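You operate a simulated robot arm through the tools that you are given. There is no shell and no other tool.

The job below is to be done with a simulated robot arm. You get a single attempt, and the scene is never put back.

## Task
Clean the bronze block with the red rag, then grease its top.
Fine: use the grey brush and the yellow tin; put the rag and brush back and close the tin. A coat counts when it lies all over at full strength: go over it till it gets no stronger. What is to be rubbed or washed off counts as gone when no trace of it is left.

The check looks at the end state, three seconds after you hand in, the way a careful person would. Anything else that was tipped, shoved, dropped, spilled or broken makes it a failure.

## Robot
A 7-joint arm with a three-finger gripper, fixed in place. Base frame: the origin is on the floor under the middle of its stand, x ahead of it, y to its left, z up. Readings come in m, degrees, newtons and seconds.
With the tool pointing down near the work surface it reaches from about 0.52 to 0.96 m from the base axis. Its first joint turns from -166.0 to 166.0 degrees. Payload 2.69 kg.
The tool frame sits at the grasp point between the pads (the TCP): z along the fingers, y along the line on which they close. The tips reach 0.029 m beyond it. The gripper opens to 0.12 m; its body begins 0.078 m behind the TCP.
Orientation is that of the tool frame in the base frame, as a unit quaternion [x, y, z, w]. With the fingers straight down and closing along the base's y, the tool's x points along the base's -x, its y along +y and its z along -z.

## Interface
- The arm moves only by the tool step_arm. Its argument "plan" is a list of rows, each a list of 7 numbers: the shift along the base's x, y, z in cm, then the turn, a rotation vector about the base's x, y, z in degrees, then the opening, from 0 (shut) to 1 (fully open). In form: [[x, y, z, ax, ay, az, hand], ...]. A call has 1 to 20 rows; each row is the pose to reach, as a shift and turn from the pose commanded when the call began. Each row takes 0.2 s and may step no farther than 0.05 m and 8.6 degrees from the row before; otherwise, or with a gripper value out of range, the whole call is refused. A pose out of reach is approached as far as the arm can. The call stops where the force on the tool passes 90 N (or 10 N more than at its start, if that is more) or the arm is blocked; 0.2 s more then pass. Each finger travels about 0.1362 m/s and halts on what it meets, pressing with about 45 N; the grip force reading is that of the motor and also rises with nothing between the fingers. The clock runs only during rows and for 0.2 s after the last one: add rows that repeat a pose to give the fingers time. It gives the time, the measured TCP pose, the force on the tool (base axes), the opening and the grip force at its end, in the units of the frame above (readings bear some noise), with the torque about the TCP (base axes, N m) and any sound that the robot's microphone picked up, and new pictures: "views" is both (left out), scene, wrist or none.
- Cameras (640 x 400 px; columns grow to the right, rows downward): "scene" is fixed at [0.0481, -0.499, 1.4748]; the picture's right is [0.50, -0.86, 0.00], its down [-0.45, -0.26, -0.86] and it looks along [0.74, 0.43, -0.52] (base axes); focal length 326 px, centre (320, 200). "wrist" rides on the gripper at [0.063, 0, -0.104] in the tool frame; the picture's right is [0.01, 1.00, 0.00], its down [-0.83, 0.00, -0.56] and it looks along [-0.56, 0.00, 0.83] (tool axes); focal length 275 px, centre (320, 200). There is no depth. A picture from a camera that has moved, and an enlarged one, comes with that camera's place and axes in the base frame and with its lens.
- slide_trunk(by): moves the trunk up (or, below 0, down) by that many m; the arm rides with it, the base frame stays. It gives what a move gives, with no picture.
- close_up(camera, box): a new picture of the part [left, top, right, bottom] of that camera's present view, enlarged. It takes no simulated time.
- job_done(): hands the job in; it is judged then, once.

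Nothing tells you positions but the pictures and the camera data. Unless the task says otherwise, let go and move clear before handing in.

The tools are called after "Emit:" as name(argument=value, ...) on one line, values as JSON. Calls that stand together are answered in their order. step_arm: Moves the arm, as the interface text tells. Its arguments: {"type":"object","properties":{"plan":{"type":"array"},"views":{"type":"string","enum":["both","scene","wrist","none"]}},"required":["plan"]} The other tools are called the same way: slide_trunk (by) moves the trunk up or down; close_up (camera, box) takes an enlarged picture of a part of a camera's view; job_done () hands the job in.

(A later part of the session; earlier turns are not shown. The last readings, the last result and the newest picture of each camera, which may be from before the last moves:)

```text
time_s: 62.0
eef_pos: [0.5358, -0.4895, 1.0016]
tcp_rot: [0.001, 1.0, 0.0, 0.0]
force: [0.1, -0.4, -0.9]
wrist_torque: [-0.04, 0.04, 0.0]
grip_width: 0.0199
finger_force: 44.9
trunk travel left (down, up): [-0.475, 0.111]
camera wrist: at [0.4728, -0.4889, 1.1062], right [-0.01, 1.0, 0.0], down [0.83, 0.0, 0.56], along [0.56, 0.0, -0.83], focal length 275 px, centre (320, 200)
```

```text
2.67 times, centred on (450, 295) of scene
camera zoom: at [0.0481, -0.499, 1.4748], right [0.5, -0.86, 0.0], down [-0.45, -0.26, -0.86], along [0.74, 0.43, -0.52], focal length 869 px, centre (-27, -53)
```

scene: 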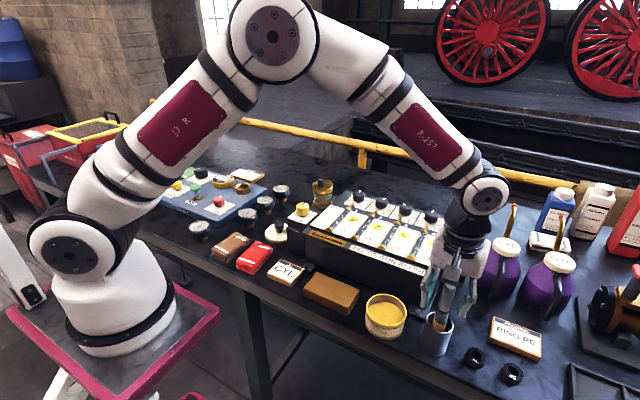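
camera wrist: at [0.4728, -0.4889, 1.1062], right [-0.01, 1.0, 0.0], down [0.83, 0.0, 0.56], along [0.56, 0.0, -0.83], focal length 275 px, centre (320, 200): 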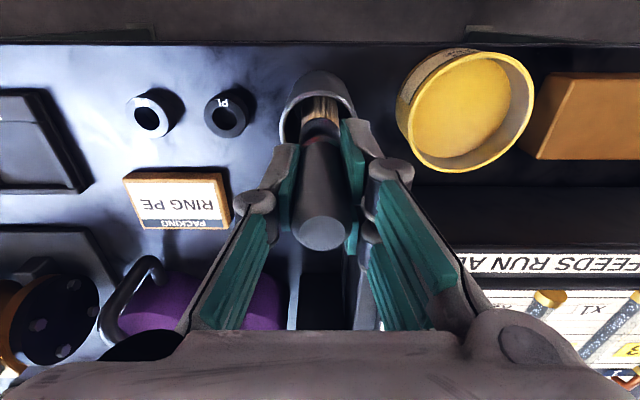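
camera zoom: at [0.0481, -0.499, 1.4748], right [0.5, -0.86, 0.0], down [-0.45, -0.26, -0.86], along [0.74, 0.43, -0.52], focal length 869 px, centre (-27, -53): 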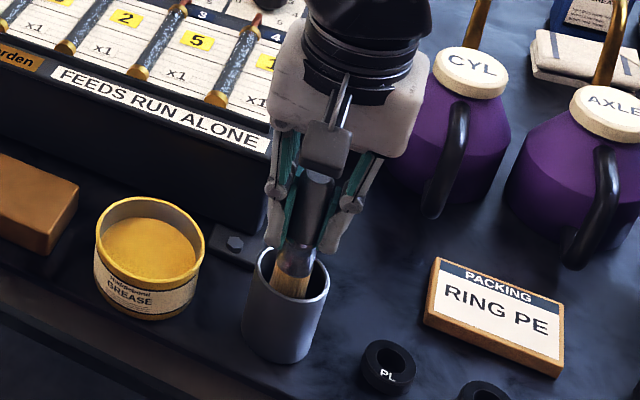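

The brush is gripped at 0.020 m. I'll lift it straight out.

Emit:
step_arm(plan=[[0, 0, 3, 0, 0, 0, 0.05], [0, 0, 6.5, 0, 0, 0, 0.05], [0, 0, 10, 0, 0, 0, 0.05], [0, 0, 13, 0, 0, 0, 0.05], [0, 0, 13, 0, 0, 0, 0.05]], views="both")

Emit:
close_up(camera="scene", box=[390, 170, 510, 360])

```text
time_s: 63.2
eef_pos: [0.536, -0.4897, 1.1322]
tcp_rot: [-0.001, 1.0, 0.0, 0.0]
force: [0.3, 0.7, -1.1]
wrist_torque: [0.01, 0.01, -0.01]
grip_width: 0.0199
finger_force: 44.4
trunk travel left (down, up): [-0.475, 0.111]
camera wrist: at [0.4728, -0.4889, 1.2367], right [-0.01, 1.0, 0.0], down [0.83, 0.0, 0.56], along [0.56, 0.0, -0.83], focal length 275 px, centre (320, 200)
```

scene: 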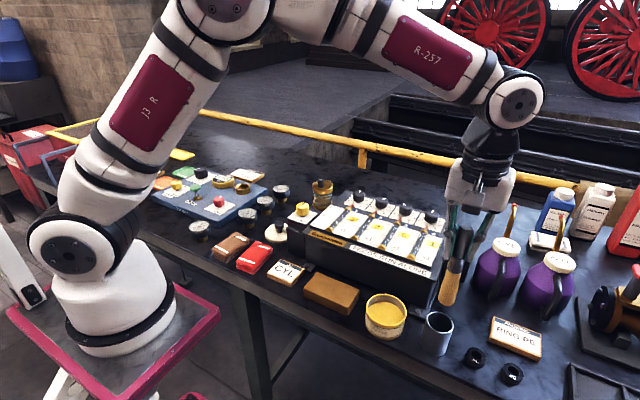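
wrist: 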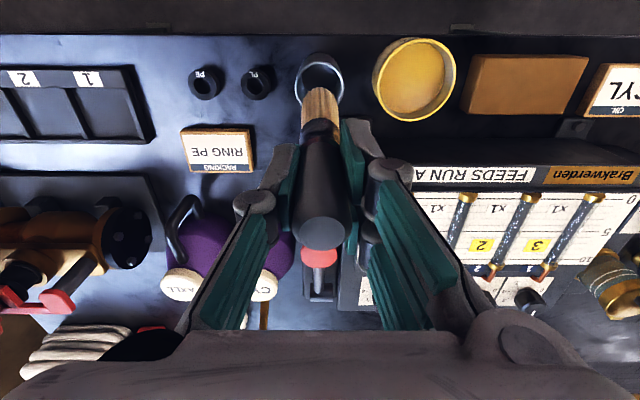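

```text
2.11 times, centred on (450, 265) of scene
camera zoom: at [0.0481, -0.499, 1.4748], right [0.5, -0.86, 0.0], down [-0.45, -0.26, -0.86], along [0.74, 0.43, -0.52], focal length 686 px, centre (46, 63)
```

zoom: 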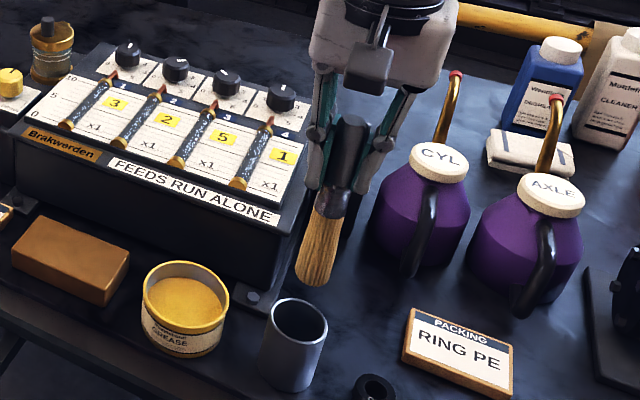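

The brush hangs straight with its bristle tips about 0.15 m below the TCP. The tin is at about (0.537, −0.384), with its rim near z 0.905 and the grease near 0.888. I'll move over the tin and check alignment.

Emit:
step_arm(plan=[[0.1, 3.6, 0, 0, 0, 0, 0.05], [0.1, 7.2, 0, 0, 0, 0, 0.05], [0.2, 10.6, 0, 0, 0, 0, 0.05], [0.2, 10.6, -3, 0, 0, 0, 0.05], [0.2, 10.6, -5.5, 0, 0, 0, 0.05], [0.2, 10.6, -5.5, 0, 0, 0, 0.05]], views="both")

Emit:
close_up(camera="scene", box=[340, 220, 460, 350])

```text
time_s: 64.6
eef_pos: [0.5365, -0.3822, 1.0773]
tcp_rot: [-0.001, 1.0, 0.0, 0.001]
force: [1.1, -0.5, -0.9]
wrist_torque: [0.0, 0.03, 0.01]
grip_width: 0.0198
finger_force: 45.0
trunk travel left (down, up): [-0.475, 0.111]
camera wrist: at [0.4733, -0.382, 1.1825], right [-0.01, 1.0, 0.0], down [0.83, 0.0, 0.56], along [0.56, 0.0, -0.83], focal length 275 px, centre (320, 200)
```

scene: 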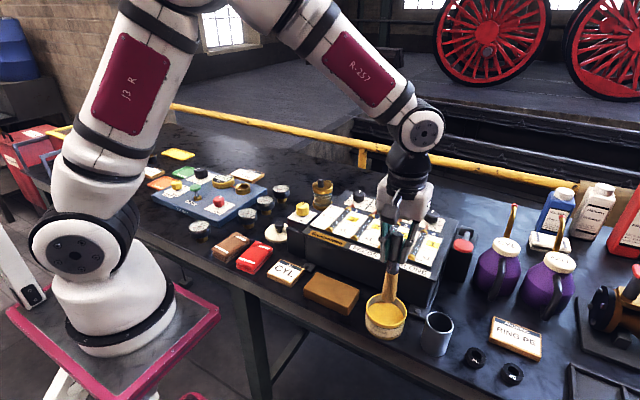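
wrist: 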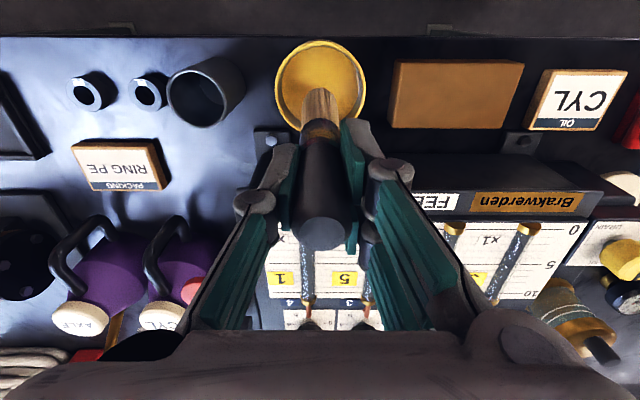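

```text
3.08 times, centred on (400, 285) of scene
camera zoom: at [0.0481, -0.499, 1.4748], right [0.5, -0.86, 0.0], down [-0.45, -0.26, -0.86], along [0.74, 0.43, -0.52], focal length 1002 px, centre (74, -62)
```

zoom: 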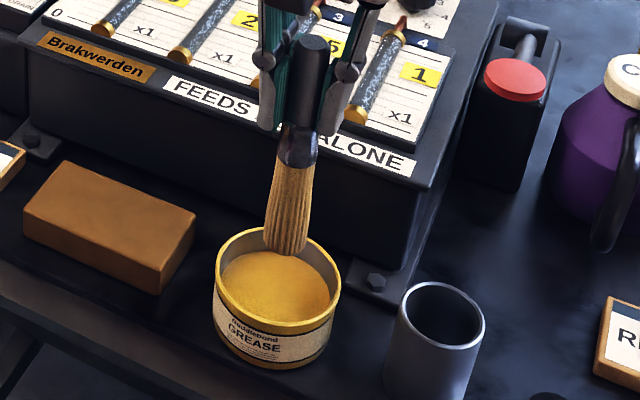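

The brush is well centred over the tin. I'll dip it about a centimetre into the grease and watch the force.

Emit:
step_arm(plan=[[0, -0.1, -2.5, 0, 0, 0, 0.05], [0, -0.1, -4.5, 0, 0, 0, 0.05], [0, -0.1, -5.4, 0, 0, 0, 0.05], [0, -0.1, -5.4, 0, 0, 0, 0.05]], views="both")

Emit:
close_up(camera="scene", box=[340, 220, 460, 350])

```text
time_s: 65.6
eef_pos: [0.5365, -0.3861, 1.0264]
tcp_rot: [0.0, 1.0, -0.003, 0.002]
force: [-1.8, 1.7, 30.5]
wrist_torque: [0.34, 0.23, 0.03]
grip_width: 0.0198
finger_force: 45.0
trunk travel left (down, up): [-0.475, 0.111]
camera wrist: at [0.4733, -0.3853, 1.1305], right [-0.01, 1.0, 0.0], down [0.83, 0.01, 0.56], along [0.56, 0.0, -0.83], focal length 275 px, centre (320, 200)
```

scene: 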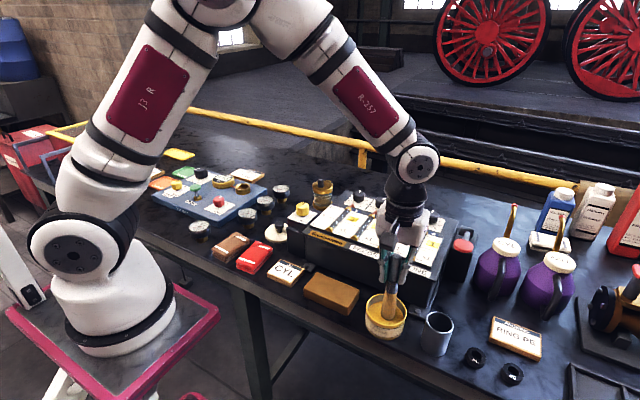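
wrist: 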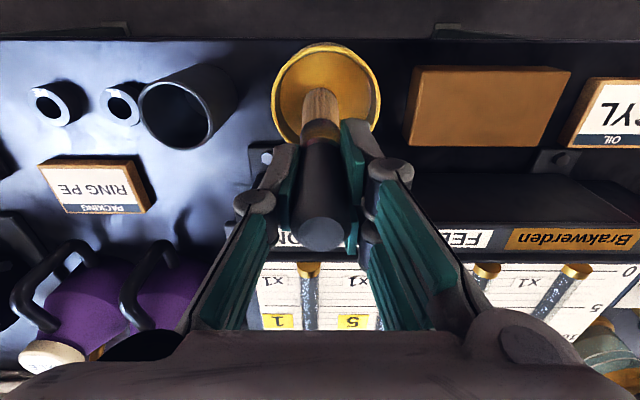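

```text
3.08 times, centred on (400, 285) of scene
camera zoom: at [0.0481, -0.499, 1.4748], right [0.5, -0.86, 0.0], down [-0.45, -0.26, -0.86], along [0.74, 0.43, -0.52], focal length 1002 px, centre (74, -62)
```

zoom: 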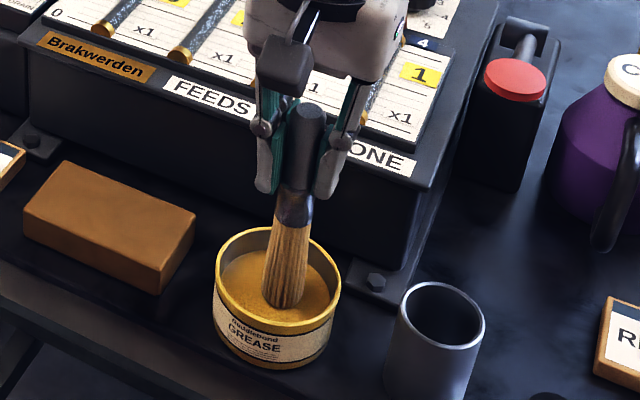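

The grease surface resists firmly at about 30 N. I'll ease off, swirl the bristles a little to load them, then lift and inspect.

Emit:
step_arm(plan=[[0, 0, 0.15, 0, 0, 0, 0.05], [0.7, 0, 0.15, 0, 0, 0, 0.05], [0.5, 0.5, 0.15, 0, 0, 0, 0.05], [0, 0.7, 0.15, 0, 0, 0, 0.05], [-0.5, 0.5, 0.15, 0, 0, 0, 0.05], [-0.7, 0, 0.15, 0, 0, 0, 0.05], [-0.5, -0.5, 0.15, 0, 0, 0, 0.05], [0, -0.7, 0.15, 0, 0, 0, 0.05], [0.5, -0.5, 0.15, 0, 0, 0, 0.05], [0, 0, 0.15, 0, 0, 0, 0.05], [0, 0, 3, 0, 0, 0, 0.05], [0, 0, 6, 0, 0, 0, 0.05], [0, 0, 6, 0, 0, 0, 0.05]], views="both")

Emit:
close_up(camera="scene", box=[340, 220, 460, 350])

```text
time_s: 68.4
eef_pos: [0.5364, -0.3843, 1.0846]
tcp_rot: [-0.001, 1.0, 0.0, 0.0]
force: [0.0, -0.3, -0.6]
wrist_torque: [0.0, 0.0, 0.01]
grip_width: 0.0198
finger_force: 45.2
trunk travel left (down, up): [-0.475, 0.111]
camera wrist: at [0.4729, -0.3845, 1.1878], right [-0.01, 1.0, 0.0], down [0.83, 0.0, 0.56], along [0.56, 0.0, -0.83], focal length 275 px, centre (320, 200)
```

scene: 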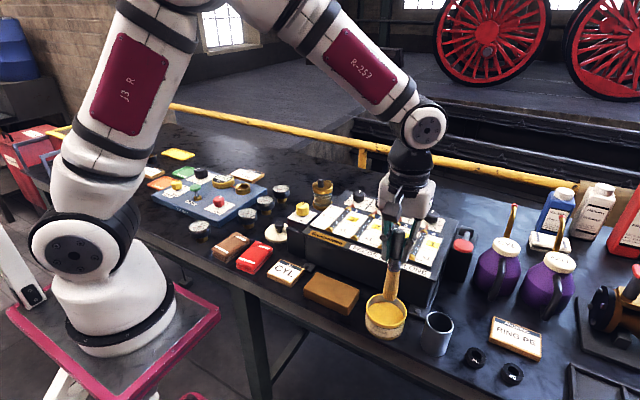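
wrist: 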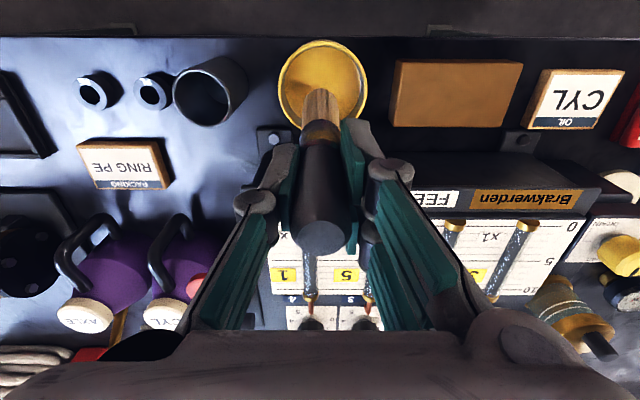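

```text
3.08 times, centred on (400, 285) of scene
camera zoom: at [0.0481, -0.499, 1.4748], right [0.5, -0.86, 0.0], down [-0.45, -0.26, -0.86], along [0.74, 0.43, -0.52], focal length 1002 px, centre (74, -62)
```

zoom: 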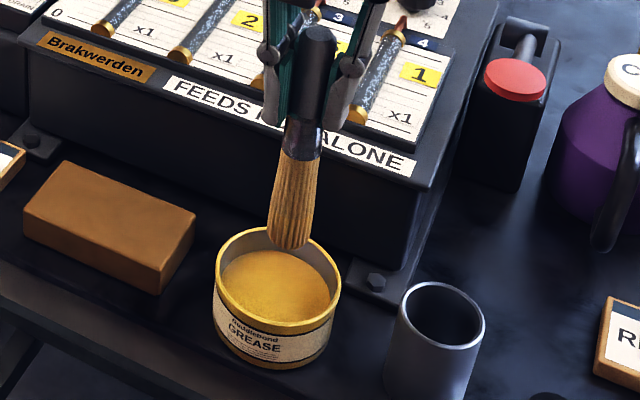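

Let me look closely at the bristles to see whether they took grease.

Emit:
close_up(camera="scene", box=[362, 255, 422, 345])

```text
4.44 times, centred on (392, 300) of scene
camera zoom: at [0.0481, -0.499, 1.4748], right [0.5, -0.86, 0.0], down [-0.45, -0.26, -0.86], along [0.74, 0.43, -0.52], focal length 1448 px, centre (0, -244)
```

zoom: 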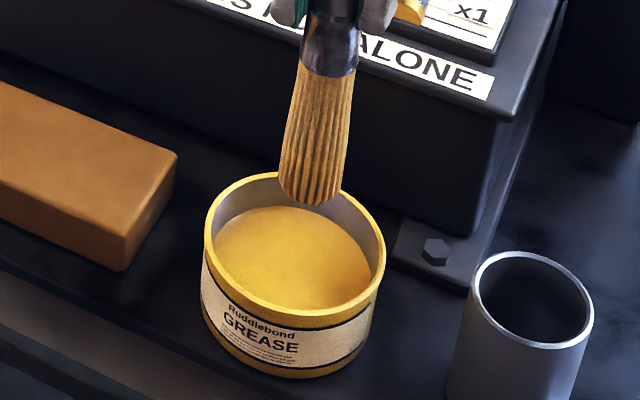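

I can't tell from the pictures, so I'll try it on the block. I'll carry the brush over the block's centre and lower to find contact.

Emit:
step_arm(plan=[[0, 0, 1.5, 0, 0, 0, 0.05], [0.3, 4.7, 1.5, 0, 0, 0, 0.05], [0.6, 9.4, 1.5, 0, 0, 0, 0.05], [0.9, 14.1, 1.5, 0, 0, 0, 0.05], [0.9, 14.1, -2, 0, 0, 0, 0.05], [0.9, 14.1, -4.3, 0, 0, 0, 0.05], [0.9, 14.1, -4.3, 0, 0, 0, 0.05]], views="both")

Emit:
close_up(camera="scene", box=[280, 200, 400, 320])

```text
time_s: 70.0
eef_pos: [0.5451, -0.2444, 1.0398]
tcp_rot: [0.0, 1.0, 0.0, 0.001]
force: [0.1, -0.4, 0.2]
wrist_torque: [-0.01, 0.03, 0.0]
grip_width: 0.02
finger_force: 44.6
trunk travel left (down, up): [-0.475, 0.111]
camera wrist: at [0.4821, -0.2432, 1.1439], right [-0.01, 1.0, 0.0], down [0.83, 0.0, 0.56], along [0.56, 0.0, -0.83], focal length 275 px, centre (320, 200)
```

scene: 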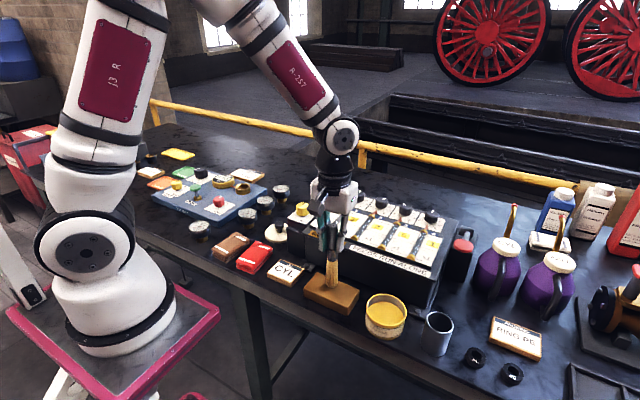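
wrist: 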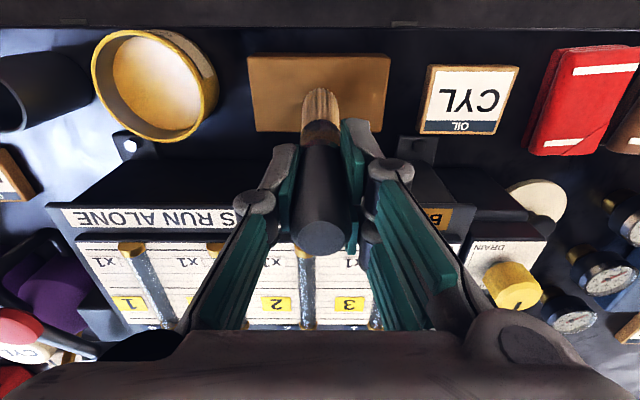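

```text
3.33 times, centred on (340, 260) of scene
camera zoom: at [0.0481, -0.499, 1.4748], right [0.5, -0.86, 0.0], down [-0.45, -0.26, -0.86], along [0.74, 0.43, -0.52], focal length 1086 px, centre (253, 0)
```

zoom: 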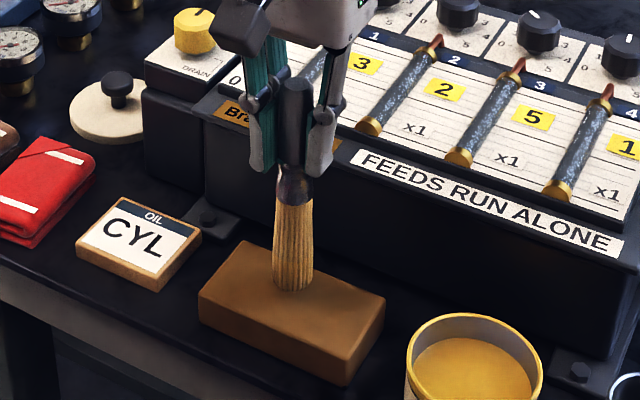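

The brush is over the block's centre. I'll lower in small steps to contact.

Emit:
step_arm(plan=[[0, 0, -0.5, 0, 0, 0, 0.05], [0, 0, -0.9, 0, 0, 0, 0.05], [0, 0, -0.9, 0, 0, 0, 0.05]], views="none")

```text
time_s: 70.8
eef_pos: [0.5457, -0.2445, 1.0315]
tcp_rot: [0.0, 1.0, 0.0, 0.0]
force: [0.7, -0.1, -0.9]
wrist_torque: [0.0, 0.0, 0.02]
grip_width: 0.0198
finger_force: 45.1
trunk travel left (down, up): [-0.475, 0.111]
```

Emit:
step_arm(plan=[[0, 0, -0.15, 0, 0, 0, 0.05], [0, 0, -0.3, 0, 0, 0, 0.05], [0, 0, -0.3, 0, 0, 0, 0.05]], views="none")

```text
time_s: 71.6
eef_pos: [0.5446, -0.2432, 1.0306]
tcp_rot: [-0.001, 1.0, 0.0, 0.0]
force: [-0.1, -0.1, -0.8]
wrist_torque: [0.02, 0.01, 0.03]
grip_width: 0.0199
finger_force: 44.8
trunk travel left (down, up): [-0.475, 0.111]
```

Emit:
step_arm(plan=[[0, 0, -0.15, 0, 0, 0, 0.05], [0, 0, -0.3, 0, 0, 0, 0.05], [0, 0, -0.3, 0, 0, 0, 0.05]], views="none")

```text
time_s: 72.4
eef_pos: [0.5449, -0.2432, 1.0278]
tcp_rot: [-0.001, 1.0, -0.001, 0.002]
force: [-4.3, 1.4, 38.9]
wrist_torque: [0.23, 0.56, 0.0]
grip_width: 0.02
finger_force: 44.9
trunk travel left (down, up): [-0.475, 0.111]
```

Contact at TCP z ≈ 1.028. I'll ease to a light pressure and make a first stroke along the middle to see if grease goes on.

Emit:
step_arm(plan=[[0, 0, 0.17, 0, 0, 0, 0.05], [0, 1.7, 0.17, 0, 0, 0, 0.05], [0, 3.4, 0.17, 0, 0, 0, 0.05], [0, 5, 0.17, 0, 0, 0, 0.05], [0, 3.4, 0.17, 0, 0, 0, 0.05], [0, 1.7, 0.17, 0, 0, 0, 0.05], [0, 0, 0.17, 0, 0, 0, 0.05], [0, -1.7, 0.17, 0, 0, 0, 0.05], [0, -3.4, 0.17, 0, 0, 0, 0.05], [0, -5, 0.17, 0, 0, 0, 0.05], [0, -5, 0.17, 0, 0, 0, 0.05]], views="both")

Emit:
close_up(camera="scene", box=[280, 220, 400, 320])

```text
time_s: 74.8
eef_pos: [0.5452, -0.2937, 1.0282]
tcp_rot: [0.0, 1.0, 0.0, 0.0]
force: [0.2, 2.4, 11.3]
wrist_torque: [0.28, 0.0, 0.01]
grip_width: 0.02
finger_force: 44.9
trunk travel left (down, up): [-0.475, 0.111]
camera wrist: at [0.4822, -0.293, 1.1309], right [-0.01, 1.0, 0.0], down [0.83, 0.0, 0.56], along [0.56, 0.0, -0.83], focal length 275 px, centre (320, 200)
```

scene: 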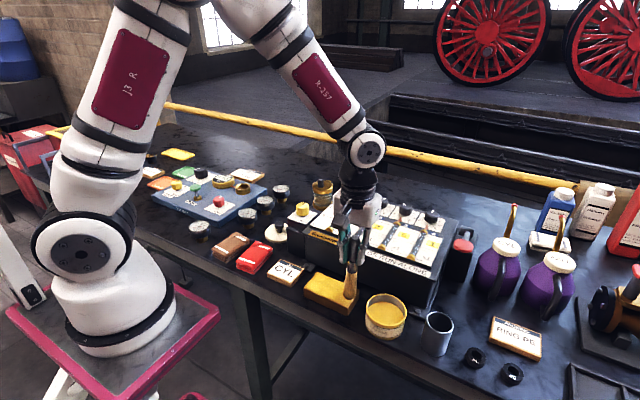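
wrist: 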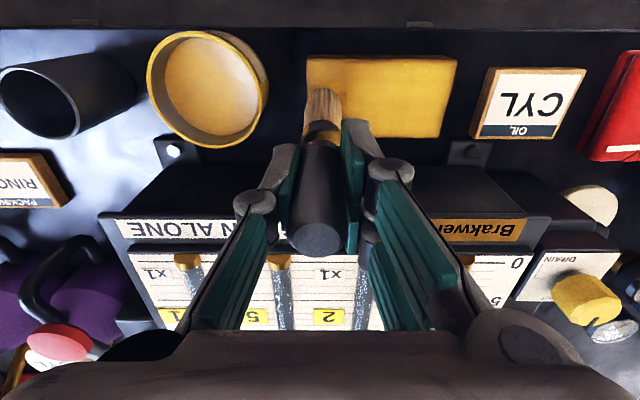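

```text
4.00 times, centred on (340, 270) of scene
camera zoom: at [0.0481, -0.499, 1.4748], right [0.5, -0.86, 0.0], down [-0.45, -0.26, -0.86], along [0.74, 0.43, -0.52], focal length 1303 px, centre (240, -80)
```

zoom: 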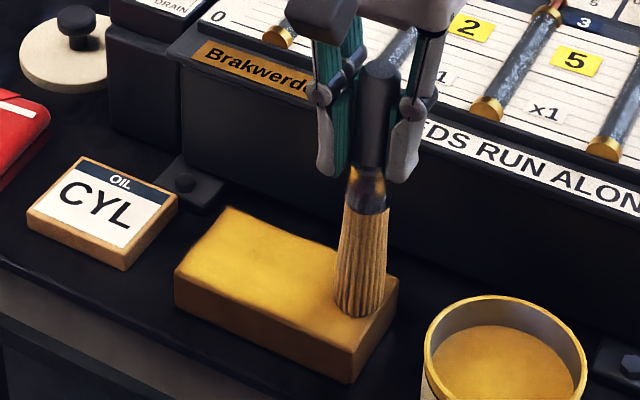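

The grease goes on well in a broad band. I'll now work through parallel lanes across the whole top.

Emit:
step_arm(plan=[[-1.2, 0, 0, 0, 0, 0, 0.05], [-1.2, 2.1, 0, 0, 0, 0, 0.05], [-1.2, 4.2, 0, 0, 0, 0, 0.05], [-1.2, 6.3, 0, 0, 0, 0, 0.05], [-1.2, 8.4, 0, 0, 0, 0, 0.05], [-1.2, 10.5, 0, 0, 0, 0, 0.05], [-2.4, 10.5, 0, 0, 0, 0, 0.05], [-2.4, 8.4, 0, 0, 0, 0, 0.05], [-2.4, 6.3, 0, 0, 0, 0, 0.05], [-2.4, 4.2, 0, 0, 0, 0, 0.05], [-2.4, 2.1, 0, 0, 0, 0, 0.05], [-2.4, -0.4, 0, 0, 0, 0, 0.05], [1.2, -0.4, 0, 0, 0, 0, 0.05], [1.2, 2.1, 0, 0, 0, 0, 0.05], [1.2, 4.2, 0, 0, 0, 0, 0.05], [1.2, 6.3, 0, 0, 0, 0, 0.05], [1.2, 8.4, 0, 0, 0, 0, 0.05], [1.2, 10.5, 0, 0, 0, 0, 0.05], [2.3, 10.5, 0, 0, 0, 0, 0.05]], views="none")

Emit:
close_up(camera="scene", box=[280, 220, 400, 320])

```text
time_s: 78.8
eef_pos: [0.5689, -0.1885, 1.0273]
tcp_rot: [0.0, 1.0, 0.0, 0.0]
force: [-0.1, -0.8, 0.7]
wrist_torque: [-0.04, 0.03, 0.01]
grip_width: 0.02
finger_force: 44.9
trunk travel left (down, up): [-0.475, 0.111]
```

```text
4.00 times, centred on (340, 270) of scene
camera zoom: at [0.0481, -0.499, 1.4748], right [0.5, -0.86, 0.0], down [-0.45, -0.26, -0.86], along [0.74, 0.43, -0.52], focal length 1303 px, centre (240, -80)
```

zoom: 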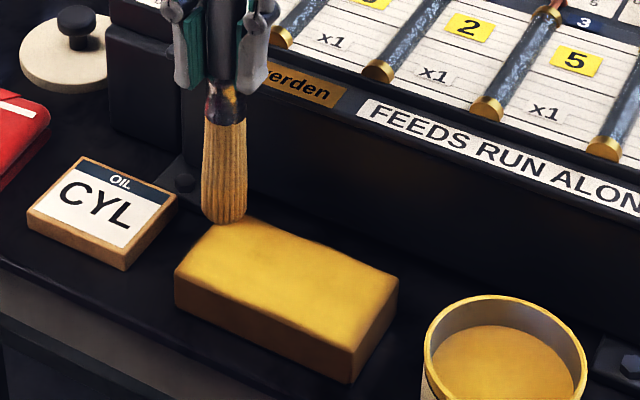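

The coat covers most of the top. I'll press slightly more and do the back lane, then the short ends.

Emit:
step_arm(plan=[[-0.1, -0.3, -0.12, 0, 0, 0, 0.05], [-0.1, -2.4, -0.12, 0, 0, 0, 0.05], [-0.1, -4.5, -0.12, 0, 0, 0, 0.05], [-0.1, -6.6, -0.12, 0, 0, 0, 0.05], [-0.1, -8.7, -0.12, 0, 0, 0, 0.05], [-0.1, -10.8, -0.12, 0, 0, 0, 0.05], [-1.5, -10.8, -0.12, 0, 0, 0, 0.05], [-3.0, -10.8, -0.12, 0, 0, 0, 0.05], [-4.6, -10.8, -0.12, 0, 0, 0, 0.05], [-4.6, -8.7, -0.12, 0, 0, 0, 0.05], [-4.6, -6.6, -0.12, 0, 0, 0, 0.05], [-4.6, -4.5, -0.12, 0, 0, 0, 0.05], [-4.6, -2.4, -0.12, 0, 0, 0, 0.05], [-4.6, -0.3, -0.12, 0, 0, 0, 0.05], [-3.0, -0.3, -0.12, 0, 0, 0, 0.05], [-1.5, -0.3, -0.12, 0, 0, 0, 0.05], [-0.1, -0.3, -0.12, 0, 0, 0, 0.05]], views="wrist")

Emit:
close_up(camera="scene", box=[280, 220, 400, 320])

Emit:
close_up(camera="scene", box=[300, 265, 364, 305])

```text
time_s: 82.4
eef_pos: [0.5679, -0.1913, 1.0272]
tcp_rot: [-0.002, 1.0, 0.0, 0.0]
force: [-1.3, 0.5, 6.9]
wrist_torque: [-0.11, 0.18, 0.0]
grip_width: 0.0199
finger_force: 44.5
trunk travel left (down, up): [-0.475, 0.111]
camera wrist: at [0.5046, -0.1909, 1.1307], right [-0.01, 1.0, 0.0], down [0.83, 0.0, 0.56], along [0.56, 0.0, -0.83], focal length 275 px, centre (320, 200)
```

wrist: 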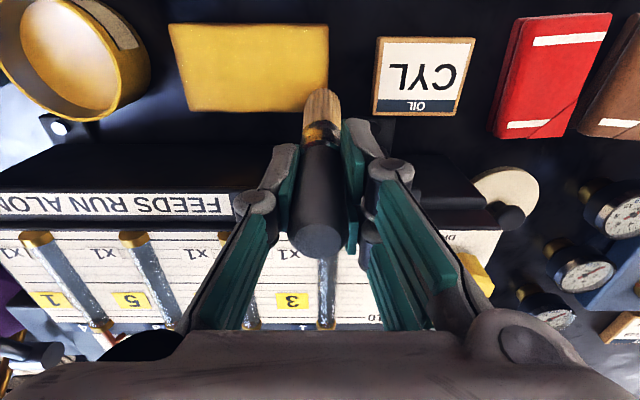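

```text
4.00 times, centred on (340, 270) of scene
camera zoom: at [0.0481, -0.499, 1.4748], right [0.5, -0.86, 0.0], down [-0.45, -0.26, -0.86], along [0.74, 0.43, -0.52], focal length 1303 px, centre (240, -80)
```

zoom: 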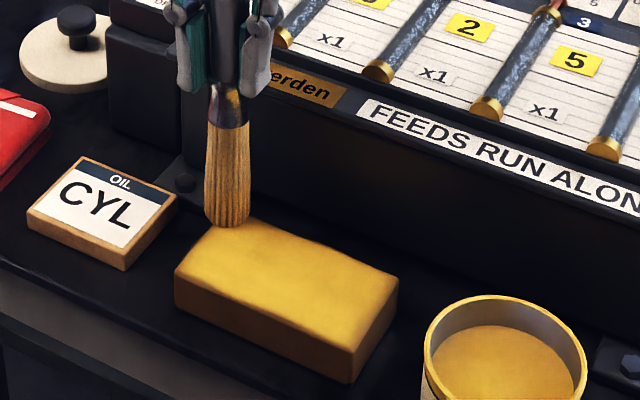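

```text
10.00 times, centred on (332, 285) of scene
camera zoom: at [0.0481, -0.499, 1.4748], right [0.5, -0.86, 0.0], down [-0.45, -0.26, -0.86], along [0.74, 0.43, -0.52], focal length 3257 px, centre (200, -650)
```

zoom: 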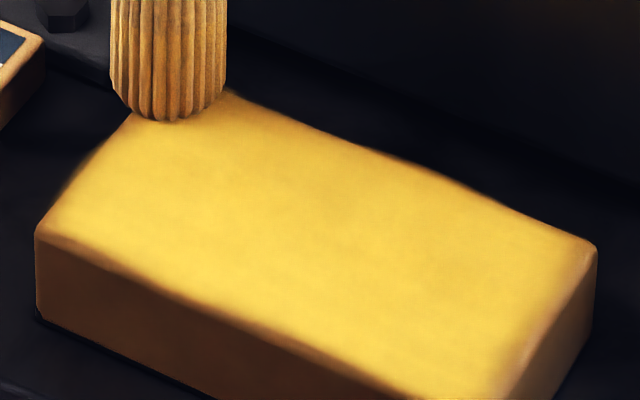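

The middle is well coated, with edges and corners slightly weaker. I'll go back for more grease and look at the block from the tin.

Emit:
step_arm(plan=[[0, 0, 3.5, 0, 0, 0, 0.05], [0, 0, 7, 0, 0, 0, 0.05], [-1, -4.5, 7, 0, 0, 0, 0.05], [-2, -9, 7, 0, 0, 0, 0.05], [-3, -13.5, 7, 0, 0, 0, 0.05], [-3.1, -17.5, 7, 0, 0, 0, 0.05], [-3.1, -19.3, 7, 0, 0, 0, 0.05], [-3.1, -19.3, 7, 0, 0, 0, 0.05]], views="both")

Emit:
close_up(camera="wrist", box=[370, 40, 546, 150])

Emit:
close_up(camera="scene", box=[300, 265, 364, 305])

Emit:
close_up(camera="scene", box=[362, 240, 422, 345])

```text
time_s: 84.2
eef_pos: [0.5371, -0.3868, 1.0956]
tcp_rot: [0.0, 1.0, 0.0, 0.0]
force: [0.2, -1.0, -0.7]
wrist_torque: [-0.02, -0.02, 0.04]
grip_width: 0.0203
finger_force: 44.9
trunk travel left (down, up): [-0.475, 0.111]
camera wrist: at [0.4731, -0.3856, 1.2007], right [-0.01, 1.0, 0.0], down [0.83, 0.0, 0.56], along [0.56, 0.0, -0.83], focal length 275 px, centre (320, 200)
```

scene: 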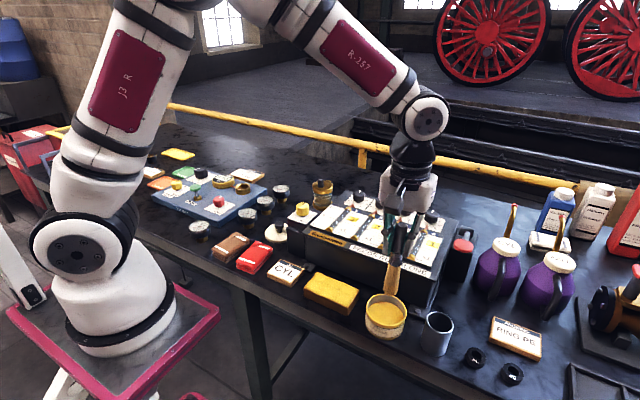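
wrist: 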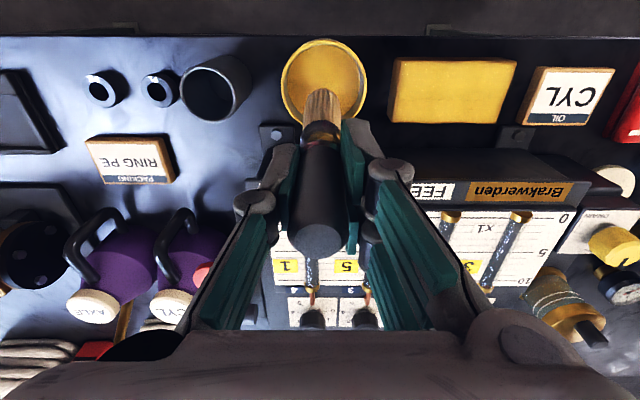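

```text
3.64 times, centred on (458, 95) of wrist
camera zoom: at [0.4731, -0.3856, 1.2007], right [-0.01, 1.0, 0.0], down [0.83, 0.0, 0.56], along [0.56, 0.0, -0.83], focal length 1001 px, centre (-182, 582)
```

zoom: 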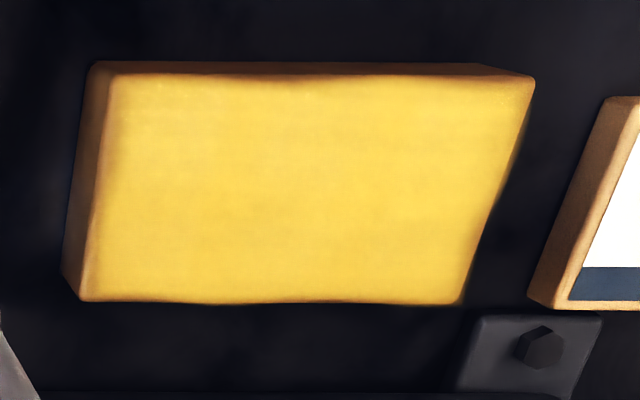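

```text
10.00 times, centred on (332, 285) of scene
camera zoom: at [0.0481, -0.499, 1.4748], right [0.5, -0.86, 0.0], down [-0.45, -0.26, -0.86], along [0.74, 0.43, -0.52], focal length 3257 px, centre (200, -650)
```

zoom: 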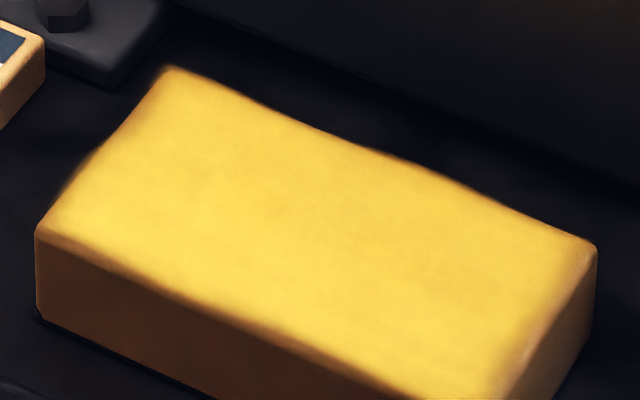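

```text
3.81 times, centred on (392, 292) of scene
camera zoom: at [0.0481, -0.499, 1.4748], right [0.5, -0.86, 0.0], down [-0.45, -0.26, -0.86], along [0.74, 0.43, -0.52], focal length 1241 px, centre (46, -152)
```

zoom: 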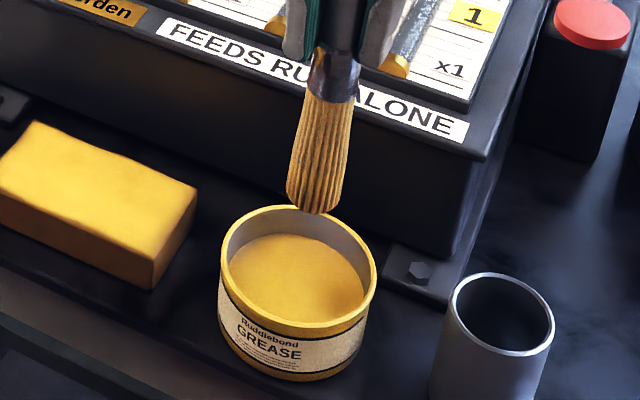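

The coat is nearly even; only the outer corners look a touch weaker. I'll reload the brush and go over everything again, with emphasis on edges and corners.

Emit:
step_arm(plan=[[0, 0, -3.5, 0, 0, 0, 0.05], [0, 0, -6.3, 0, 0, 0, 0.05], [0, 0, -7.0, 0, 0, 0, 0.05], [0.7, 0, -7.0, 0, 0, 0, 0.05], [0.5, 0.5, -7.0, 0, 0, 0, 0.05], [0, 0.7, -7.0, 0, 0, 0, 0.05], [-0.5, 0.5, -7.0, 0, 0, 0, 0.05], [-0.7, 0, -7.0, 0, 0, 0, 0.05], [-0.5, -0.5, -7.0, 0, 0, 0, 0.05], [0, -0.7, -7.0, 0, 0, 0, 0.05], [0.5, -0.5, -7.0, 0, 0, 0, 0.05], [0, 0, -7.0, 0, 0, 0, 0.05]], views="none")

```text
time_s: 86.8
eef_pos: [0.5358, -0.3854, 1.0245]
tcp_rot: [-0.001, 1.0, 0.0, 0.0]
force: [0.3, -0.7, -0.7]
wrist_torque: [0.0, -0.02, -0.01]
grip_width: 0.0199
finger_force: 44.2
trunk travel left (down, up): [-0.475, 0.111]
```

No contact at this height. I'll go 2 mm deeper and swirl again.

Emit:
step_arm(plan=[[0, 0, -0.2, 0, 0, 0, 0.05], [0.7, 0, -0.2, 0, 0, 0, 0.05], [0.5, 0.5, -0.2, 0, 0, 0, 0.05], [0, 0.7, -0.2, 0, 0, 0, 0.05], [-0.5, 0.5, -0.2, 0, 0, 0, 0.05], [-0.7, 0, -0.2, 0, 0, 0, 0.05], [-0.5, -0.5, -0.2, 0, 0, 0, 0.05], [0, -0.7, -0.2, 0, 0, 0, 0.05], [0.5, -0.5, -0.2, 0, 0, 0, 0.05], [0, 0, -0.2, 0, 0, 0, 0.05]], views="none")

```text
time_s: 89.0
eef_pos: [0.5371, -0.384, 1.0261]
tcp_rot: [-0.001, 1.0, 0.0, 0.0]
force: [-0.1, 0.0, -0.3]
wrist_torque: [0.02, 0.01, -0.01]
grip_width: 0.0199
finger_force: 44.3
trunk travel left (down, up): [-0.475, 0.111]
```

Emit:
step_arm(plan=[[0, 0, -0.15, 0, 0, 0, 0.05], [0, 0, -0.3, 0, 0, 0, 0.05], [0, 0, -0.3, 0, 0, 0, 0.05]], views="none")

```text
time_s: 89.8
eef_pos: [0.5368, -0.3848, 1.0228]
tcp_rot: [-0.001, 1.0, -0.001, 0.001]
force: [-1.2, 2.4, 27.7]
wrist_torque: [0.34, -0.01, -0.01]
grip_width: 0.0199
finger_force: 45.2
trunk travel left (down, up): [-0.475, 0.111]
```

Now it touches the grease at about 28 N. I'll swirl with lighter pressure and lift out.

Emit:
step_arm(plan=[[0, 0, 0.08, 0, 0, 0, 0.05], [0.7, 0, 0.08, 0, 0, 0, 0.05], [0.5, 0.5, 0.08, 0, 0, 0, 0.05], [0, 0.7, 0.08, 0, 0, 0, 0.05], [-0.5, 0.5, 0.08, 0, 0, 0, 0.05], [-0.7, 0, 0.08, 0, 0, 0, 0.05], [-0.5, -0.5, 0.08, 0, 0, 0, 0.05], [0, -0.7, 0.08, 0, 0, 0, 0.05], [0, 0, 0.08, 0, 0, 0, 0.05], [0, 0, 3.5, 0, 0, 0, 0.05], [0, 0, 7.0, 0, 0, 0, 0.05], [0.3, 4.7, 7.0, 0, 0, 0, 0.05], [0.6, 9.4, 7.0, 0, 0, 0, 0.05], [0.8, 14.1, 7.0, 0, 0, 0, 0.05], [0.8, 14.1, 3.5, 0, 0, 0, 0.05], [0.8, 14.1, 1.2, 0, 0, 0, 0.05], [0.8, 14.1, 0.7, 0, 0, 0, 0.05], [0.8, 14.1, 0.4, 0, 0, 0, 0.05]], views="none")

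```text
time_s: 93.6
eef_pos: [0.5465, -0.244, 1.0265]
tcp_rot: [-0.001, 1.0, 0.0, -0.001]
force: [-0.3, -0.2, -0.7]
wrist_torque: [-0.03, 0.01, -0.01]
grip_width: 0.0199
finger_force: 44.9
trunk travel left (down, up): [-0.475, 0.111]
```

Emit:
step_arm(plan=[[0, 0, -0.1, 0, 0, 0, 0.05], [0, 0, -0.2, 0, 0, 0, 0.05], [0, 0, -0.2, 0, 0, 0, 0.05]], views="none")

```text
time_s: 94.4
eef_pos: [0.545, -0.2437, 1.0247]
tcp_rot: [-0.001, 1.0, -0.001, 0.001]
force: [0.7, 3.5, 28.2]
wrist_torque: [0.24, -0.01, 0.0]
grip_width: 0.0198
finger_force: 44.7
trunk travel left (down, up): [-0.475, 0.111]
```

Contact is good at about 28 N. I'll go over the whole top again in overlapping lanes.

Emit:
step_arm(plan=[[0, 0, 0.04, 0, 0, 0, 0.05], [-1.3, -2.7, 0.04, 0, 0, 0, 0.05], [-2.6, -5.5, 0.04, 0, 0, 0, 0.05], [-2.6, -3.3, 0.04, 0, 0, 0, 0.05], [-2.6, -1.1, 0.04, 0, 0, 0, 0.05], [-2.6, 1.1, 0.04, 0, 0, 0, 0.05], [-2.6, 3.3, 0.04, 0, 0, 0, 0.05], [-2.6, 5.5, 0.04, 0, 0, 0, 0.05], [-1.3, 5.5, 0.04, 0, 0, 0, 0.05], [-1.3, 3.3, 0.04, 0, 0, 0, 0.05], [-1.3, 1.1, 0.04, 0, 0, 0, 0.05], [-1.3, -1.1, 0.04, 0, 0, 0, 0.05], [-1.3, -3.3, 0.04, 0, 0, 0, 0.05], [-1.3, -5.5, 0.04, 0, 0, 0, 0.05], [0, -5.5, 0.04, 0, 0, 0, 0.05], [0, -3.3, 0.04, 0, 0, 0, 0.05], [0, -1.1, 0.04, 0, 0, 0, 0.05], [0, 1.1, 0.04, 0, 0, 0, 0.05], [0, 3.3, 0.04, 0, 0, 0, 0.05], [0, 5.5, 0.04, 0, 0, 0, 0.05]], views="none")

Emit:
close_up(camera="scene", box=[290, 240, 380, 320])

```text
time_s: 98.6
eef_pos: [0.5446, -0.1897, 1.0237]
tcp_rot: [-0.001, 1.0, 0.0, 0.001]
force: [-0.7, -2.9, 17.7]
wrist_torque: [-0.42, 0.12, 0.01]
grip_width: 0.0199
finger_force: 44.4
trunk travel left (down, up): [-0.475, 0.111]
```

```text
5.00 times, centred on (335, 280) of scene
camera zoom: at [0.0481, -0.499, 1.4748], right [0.5, -0.86, 0.0], down [-0.45, -0.26, -0.86], along [0.74, 0.43, -0.52], focal length 1629 px, centre (245, -200)
```

zoom: 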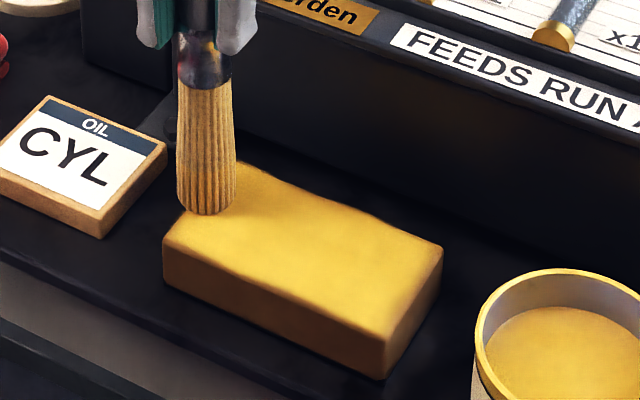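

Emit:
step_arm(plan=[[1.3, 0, 0, 0, 0, 0, 0.05], [1.3, -2.2, 0, 0, 0, 0, 0.05], [1.3, -4.4, 0, 0, 0, 0, 0.05], [1.3, -6.6, 0, 0, 0, 0, 0.05], [1.3, -8.8, 0, 0, 0, 0, 0.05], [1.3, -11, 0, 0, 0, 0, 0.05], [2.6, -11, 0, 0, 0, 0, 0.05], [2.6, -8.8, 0, 0, 0, 0, 0.05], [2.6, -6.6, 0, 0, 0, 0, 0.05], [2.6, -4.4, 0, 0, 0, 0, 0.05], [2.6, -2.2, 0, 0, 0, 0, 0.05], [2.6, 0, 0, 0, 0, 0, 0.05], [1.3, 0.1, 0, 0, 0, 0, 0.05], [0, 0.1, 0, 0, 0, 0, 0.05], [-1.3, 0.1, 0, 0, 0, 0, 0.05], [-2.6, 0.1, 0, 0, 0, 0, 0.05], [-2.6, -3.7, 0, 0, 0, 0, 0.05], [-2.6, -7.4, 0, 0, 0, 0, 0.05], [-2.6, -11.1, 0, 0, 0, 0, 0.05], [-1.3, -11.1, 0, 0, 0, 0, 0.05]], views="none")

Emit:
close_up(camera="scene", box=[290, 240, 380, 320])

```text
time_s: 102.8
eef_pos: [0.5312, -0.3004, 1.0244]
tcp_rot: [-0.001, 1.0, 0.0, 0.001]
force: [1.1, 0.1, -1.7]
wrist_torque: [0.02, -0.03, -0.03]
grip_width: 0.0199
finger_force: 44.7
trunk travel left (down, up): [-0.475, 0.111]
```

```text
5.00 times, centred on (335, 280) of scene
camera zoom: at [0.0481, -0.499, 1.4748], right [0.5, -0.86, 0.0], down [-0.45, -0.26, -0.86], along [0.74, 0.43, -0.52], focal length 1629 px, centre (245, -200)
```

zoom: 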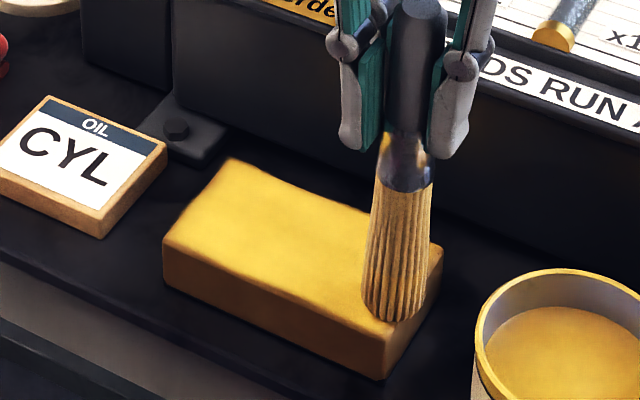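

Contact has become light, so I'll press about 1 mm more and go over the near end and outer edges once more.

Emit:
step_arm(plan=[[0, 0, -0.12, 0, 0, 0, 0.05], [1.3, 0, -0.12, 0, 0, 0, 0.05], [2.6, 0, -0.12, 0, 0, 0, 0.05], [3.8, 0, -0.12, 0, 0, 0, 0.05], [2.6, 0, -0.12, 0, 0, 0, 0.05], [1.3, 0, -0.12, 0, 0, 0, 0.05], [0, 0, -0.12, 0, 0, 0, 0.05], [-1.4, 0, -0.12, 0, 0, 0, 0.05], [-1.4, 2.2, -0.12, 0, 0, 0, 0.05], [-1.4, 4.4, -0.12, 0, 0, 0, 0.05], [-1.4, 6.6, -0.12, 0, 0, 0, 0.05], [-1.4, 8.8, -0.12, 0, 0, 0, 0.05], [-1.4, 11.2, -0.12, 0, 0, 0, 0.05], [0, 11.2, -0.12, 0, 0, 0, 0.05], [1.3, 11.2, -0.12, 0, 0, 0, 0.05], [2.6, 11.2, -0.12, 0, 0, 0, 0.05], [3.8, 11.2, -0.12, 0, 0, 0, 0.05], [3.8, 9, -0.12, 0, 0, 0, 0.05]], views="none")

Emit:
step_arm(plan=[[0, -2.2, 0, 0, 0, 0, 0.05], [0, -4.4, 0, 0, 0, 0, 0.05], [0, -6.6, 0, 0, 0, 0, 0.05], [0, -9, 0, 0, 0, 0, 0.05], [-1.3, -7, 0, 0, 0, 0, 0.05], [-1.3, -4, 0, 0, 0, 0, 0.05], [-1.3, -1, 0, 0, 0, 0, 0.05], [-1.3, 2, 0, 0, 0, 0, 0.05], [-2.6, 2, 0, 0, 0, 0, 0.05], [-2.6, -1, 0, 0, 0, 0, 0.05], [-2.6, -4, 0, 0, 0, 0, 0.05], [-2.6, -7, 0, 0, 0, 0, 0.05], [-2.6, -9, 0, 0, 0, 0, 0.05], [-3.8, -7, 0, 0, 0, 0, 0.05], [-3.8, -4, 0, 0, 0, 0, 0.05], [-3.8, -1, 0, 0, 0, 0, 0.05], [-3.8, 2, 0, 0, 0, 0, 0.05]], views="none")

Emit:
close_up(camera="scene", box=[290, 240, 380, 320])

```text
time_s: 106.6
eef_pos: [0.5688, -0.2098, 1.0233]
tcp_rot: [-0.001, 1.0, 0.0, 0.001]
force: [0.0, 5.6, 18.6]
wrist_torque: [0.38, -0.16, -0.02]
grip_width: 0.0199
finger_force: 44.6
trunk travel left (down, up): [-0.475, 0.111]
```

```text
time_s: 110.2
eef_pos: [0.5305, -0.1905, 1.0237]
tcp_rot: [0.0, 1.0, -0.001, 0.002]
force: [1.3, -2.8, 16.9]
wrist_torque: [-0.58, -0.2, -0.02]
grip_width: 0.0202
finger_force: 44.2
trunk travel left (down, up): [-0.475, 0.111]
```

```text
5.00 times, centred on (335, 280) of scene
camera zoom: at [0.0481, -0.499, 1.4748], right [0.5, -0.86, 0.0], down [-0.45, -0.26, -0.86], along [0.74, 0.43, -0.52], focal length 1629 px, centre (245, -200)
```

zoom: 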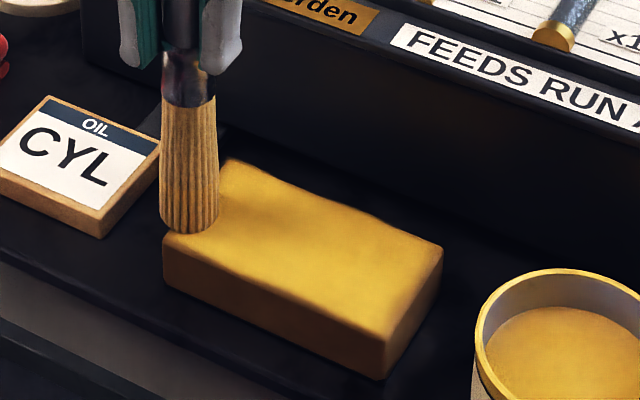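

I'll lift away toward the tin and compare the coat with the previous picture.

Emit:
step_arm(plan=[[0, 0, 3.7, 0, 0, 0, 0.05], [0, 0, 7.4, 0, 0, 0, 0.05], [0, -4.5, 7.4, 0, 0, 0, 0.05], [0.2, -9, 7.4, 0, 0, 0, 0.05], [0.5, -13.5, 7.4, 0, 0, 0, 0.05], [0.5, -17.5, 7.4, 0, 0, 0, 0.05], [0.5, -19.5, 7.4, 0, 0, 0, 0.05], [0.5, -19.5, 7.4, 0, 0, 0, 0.05]], views="wrist")

Emit:
close_up(camera="wrist", box=[370, 40, 546, 150])

Emit:
close_up(camera="scene", box=[300, 265, 364, 305])

Emit:
close_up(camera="scene", box=[362, 240, 422, 345])

```text
time_s: 112.0
eef_pos: [0.5381, -0.386, 1.0978]
tcp_rot: [-0.001, 1.0, 0.0, 0.0]
force: [-0.6, 0.3, -0.6]
wrist_torque: [-0.03, 0.03, -0.01]
grip_width: 0.0201
finger_force: 44.7
trunk travel left (down, up): [-0.475, 0.111]
camera wrist: at [0.4751, -0.3852, 1.2019], right [-0.01, 1.0, 0.0], down [0.83, 0.0, 0.56], along [0.56, 0.0, -0.83], focal length 275 px, centre (320, 200)
```

wrist: 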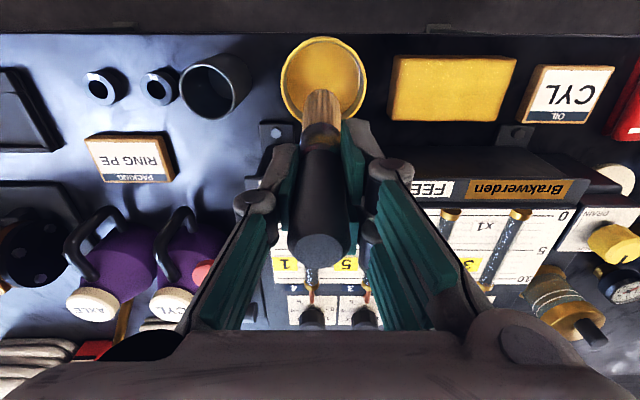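

```text
3.64 times, centred on (458, 95) of wrist
camera zoom: at [0.4751, -0.3852, 1.2019], right [-0.01, 1.0, 0.0], down [0.83, 0.0, 0.56], along [0.56, 0.0, -0.83], focal length 1001 px, centre (-182, 582)
```

zoom: 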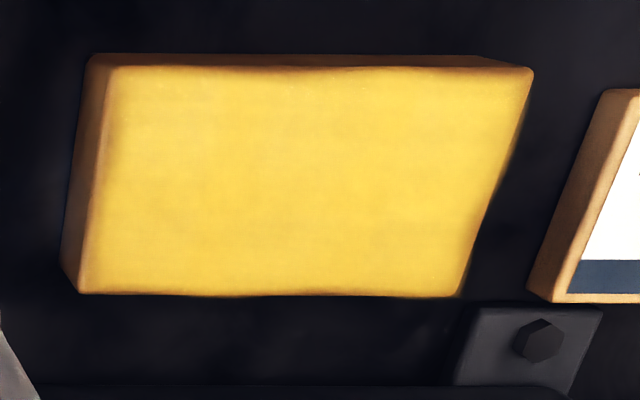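

```text
10.00 times, centred on (332, 285) of scene
camera zoom: at [0.0481, -0.499, 1.4748], right [0.5, -0.86, 0.0], down [-0.45, -0.26, -0.86], along [0.74, 0.43, -0.52], focal length 3257 px, centre (200, -650)
```

zoom: 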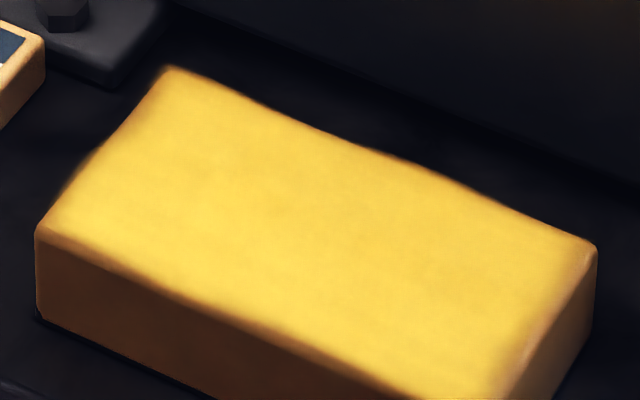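

```text
3.81 times, centred on (392, 292) of scene
camera zoom: at [0.0481, -0.499, 1.4748], right [0.5, -0.86, 0.0], down [-0.45, -0.26, -0.86], along [0.74, 0.43, -0.52], focal length 1241 px, centre (46, -152)
```

zoom: 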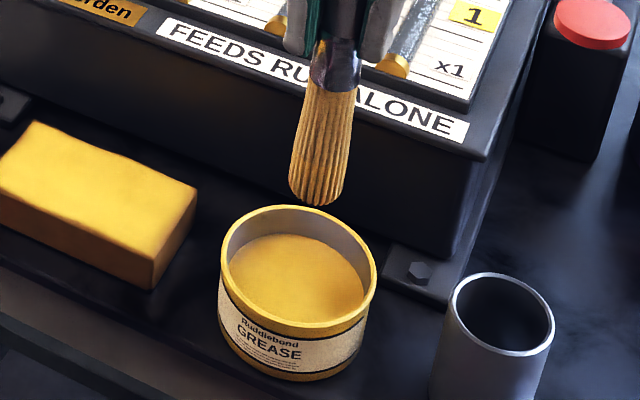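

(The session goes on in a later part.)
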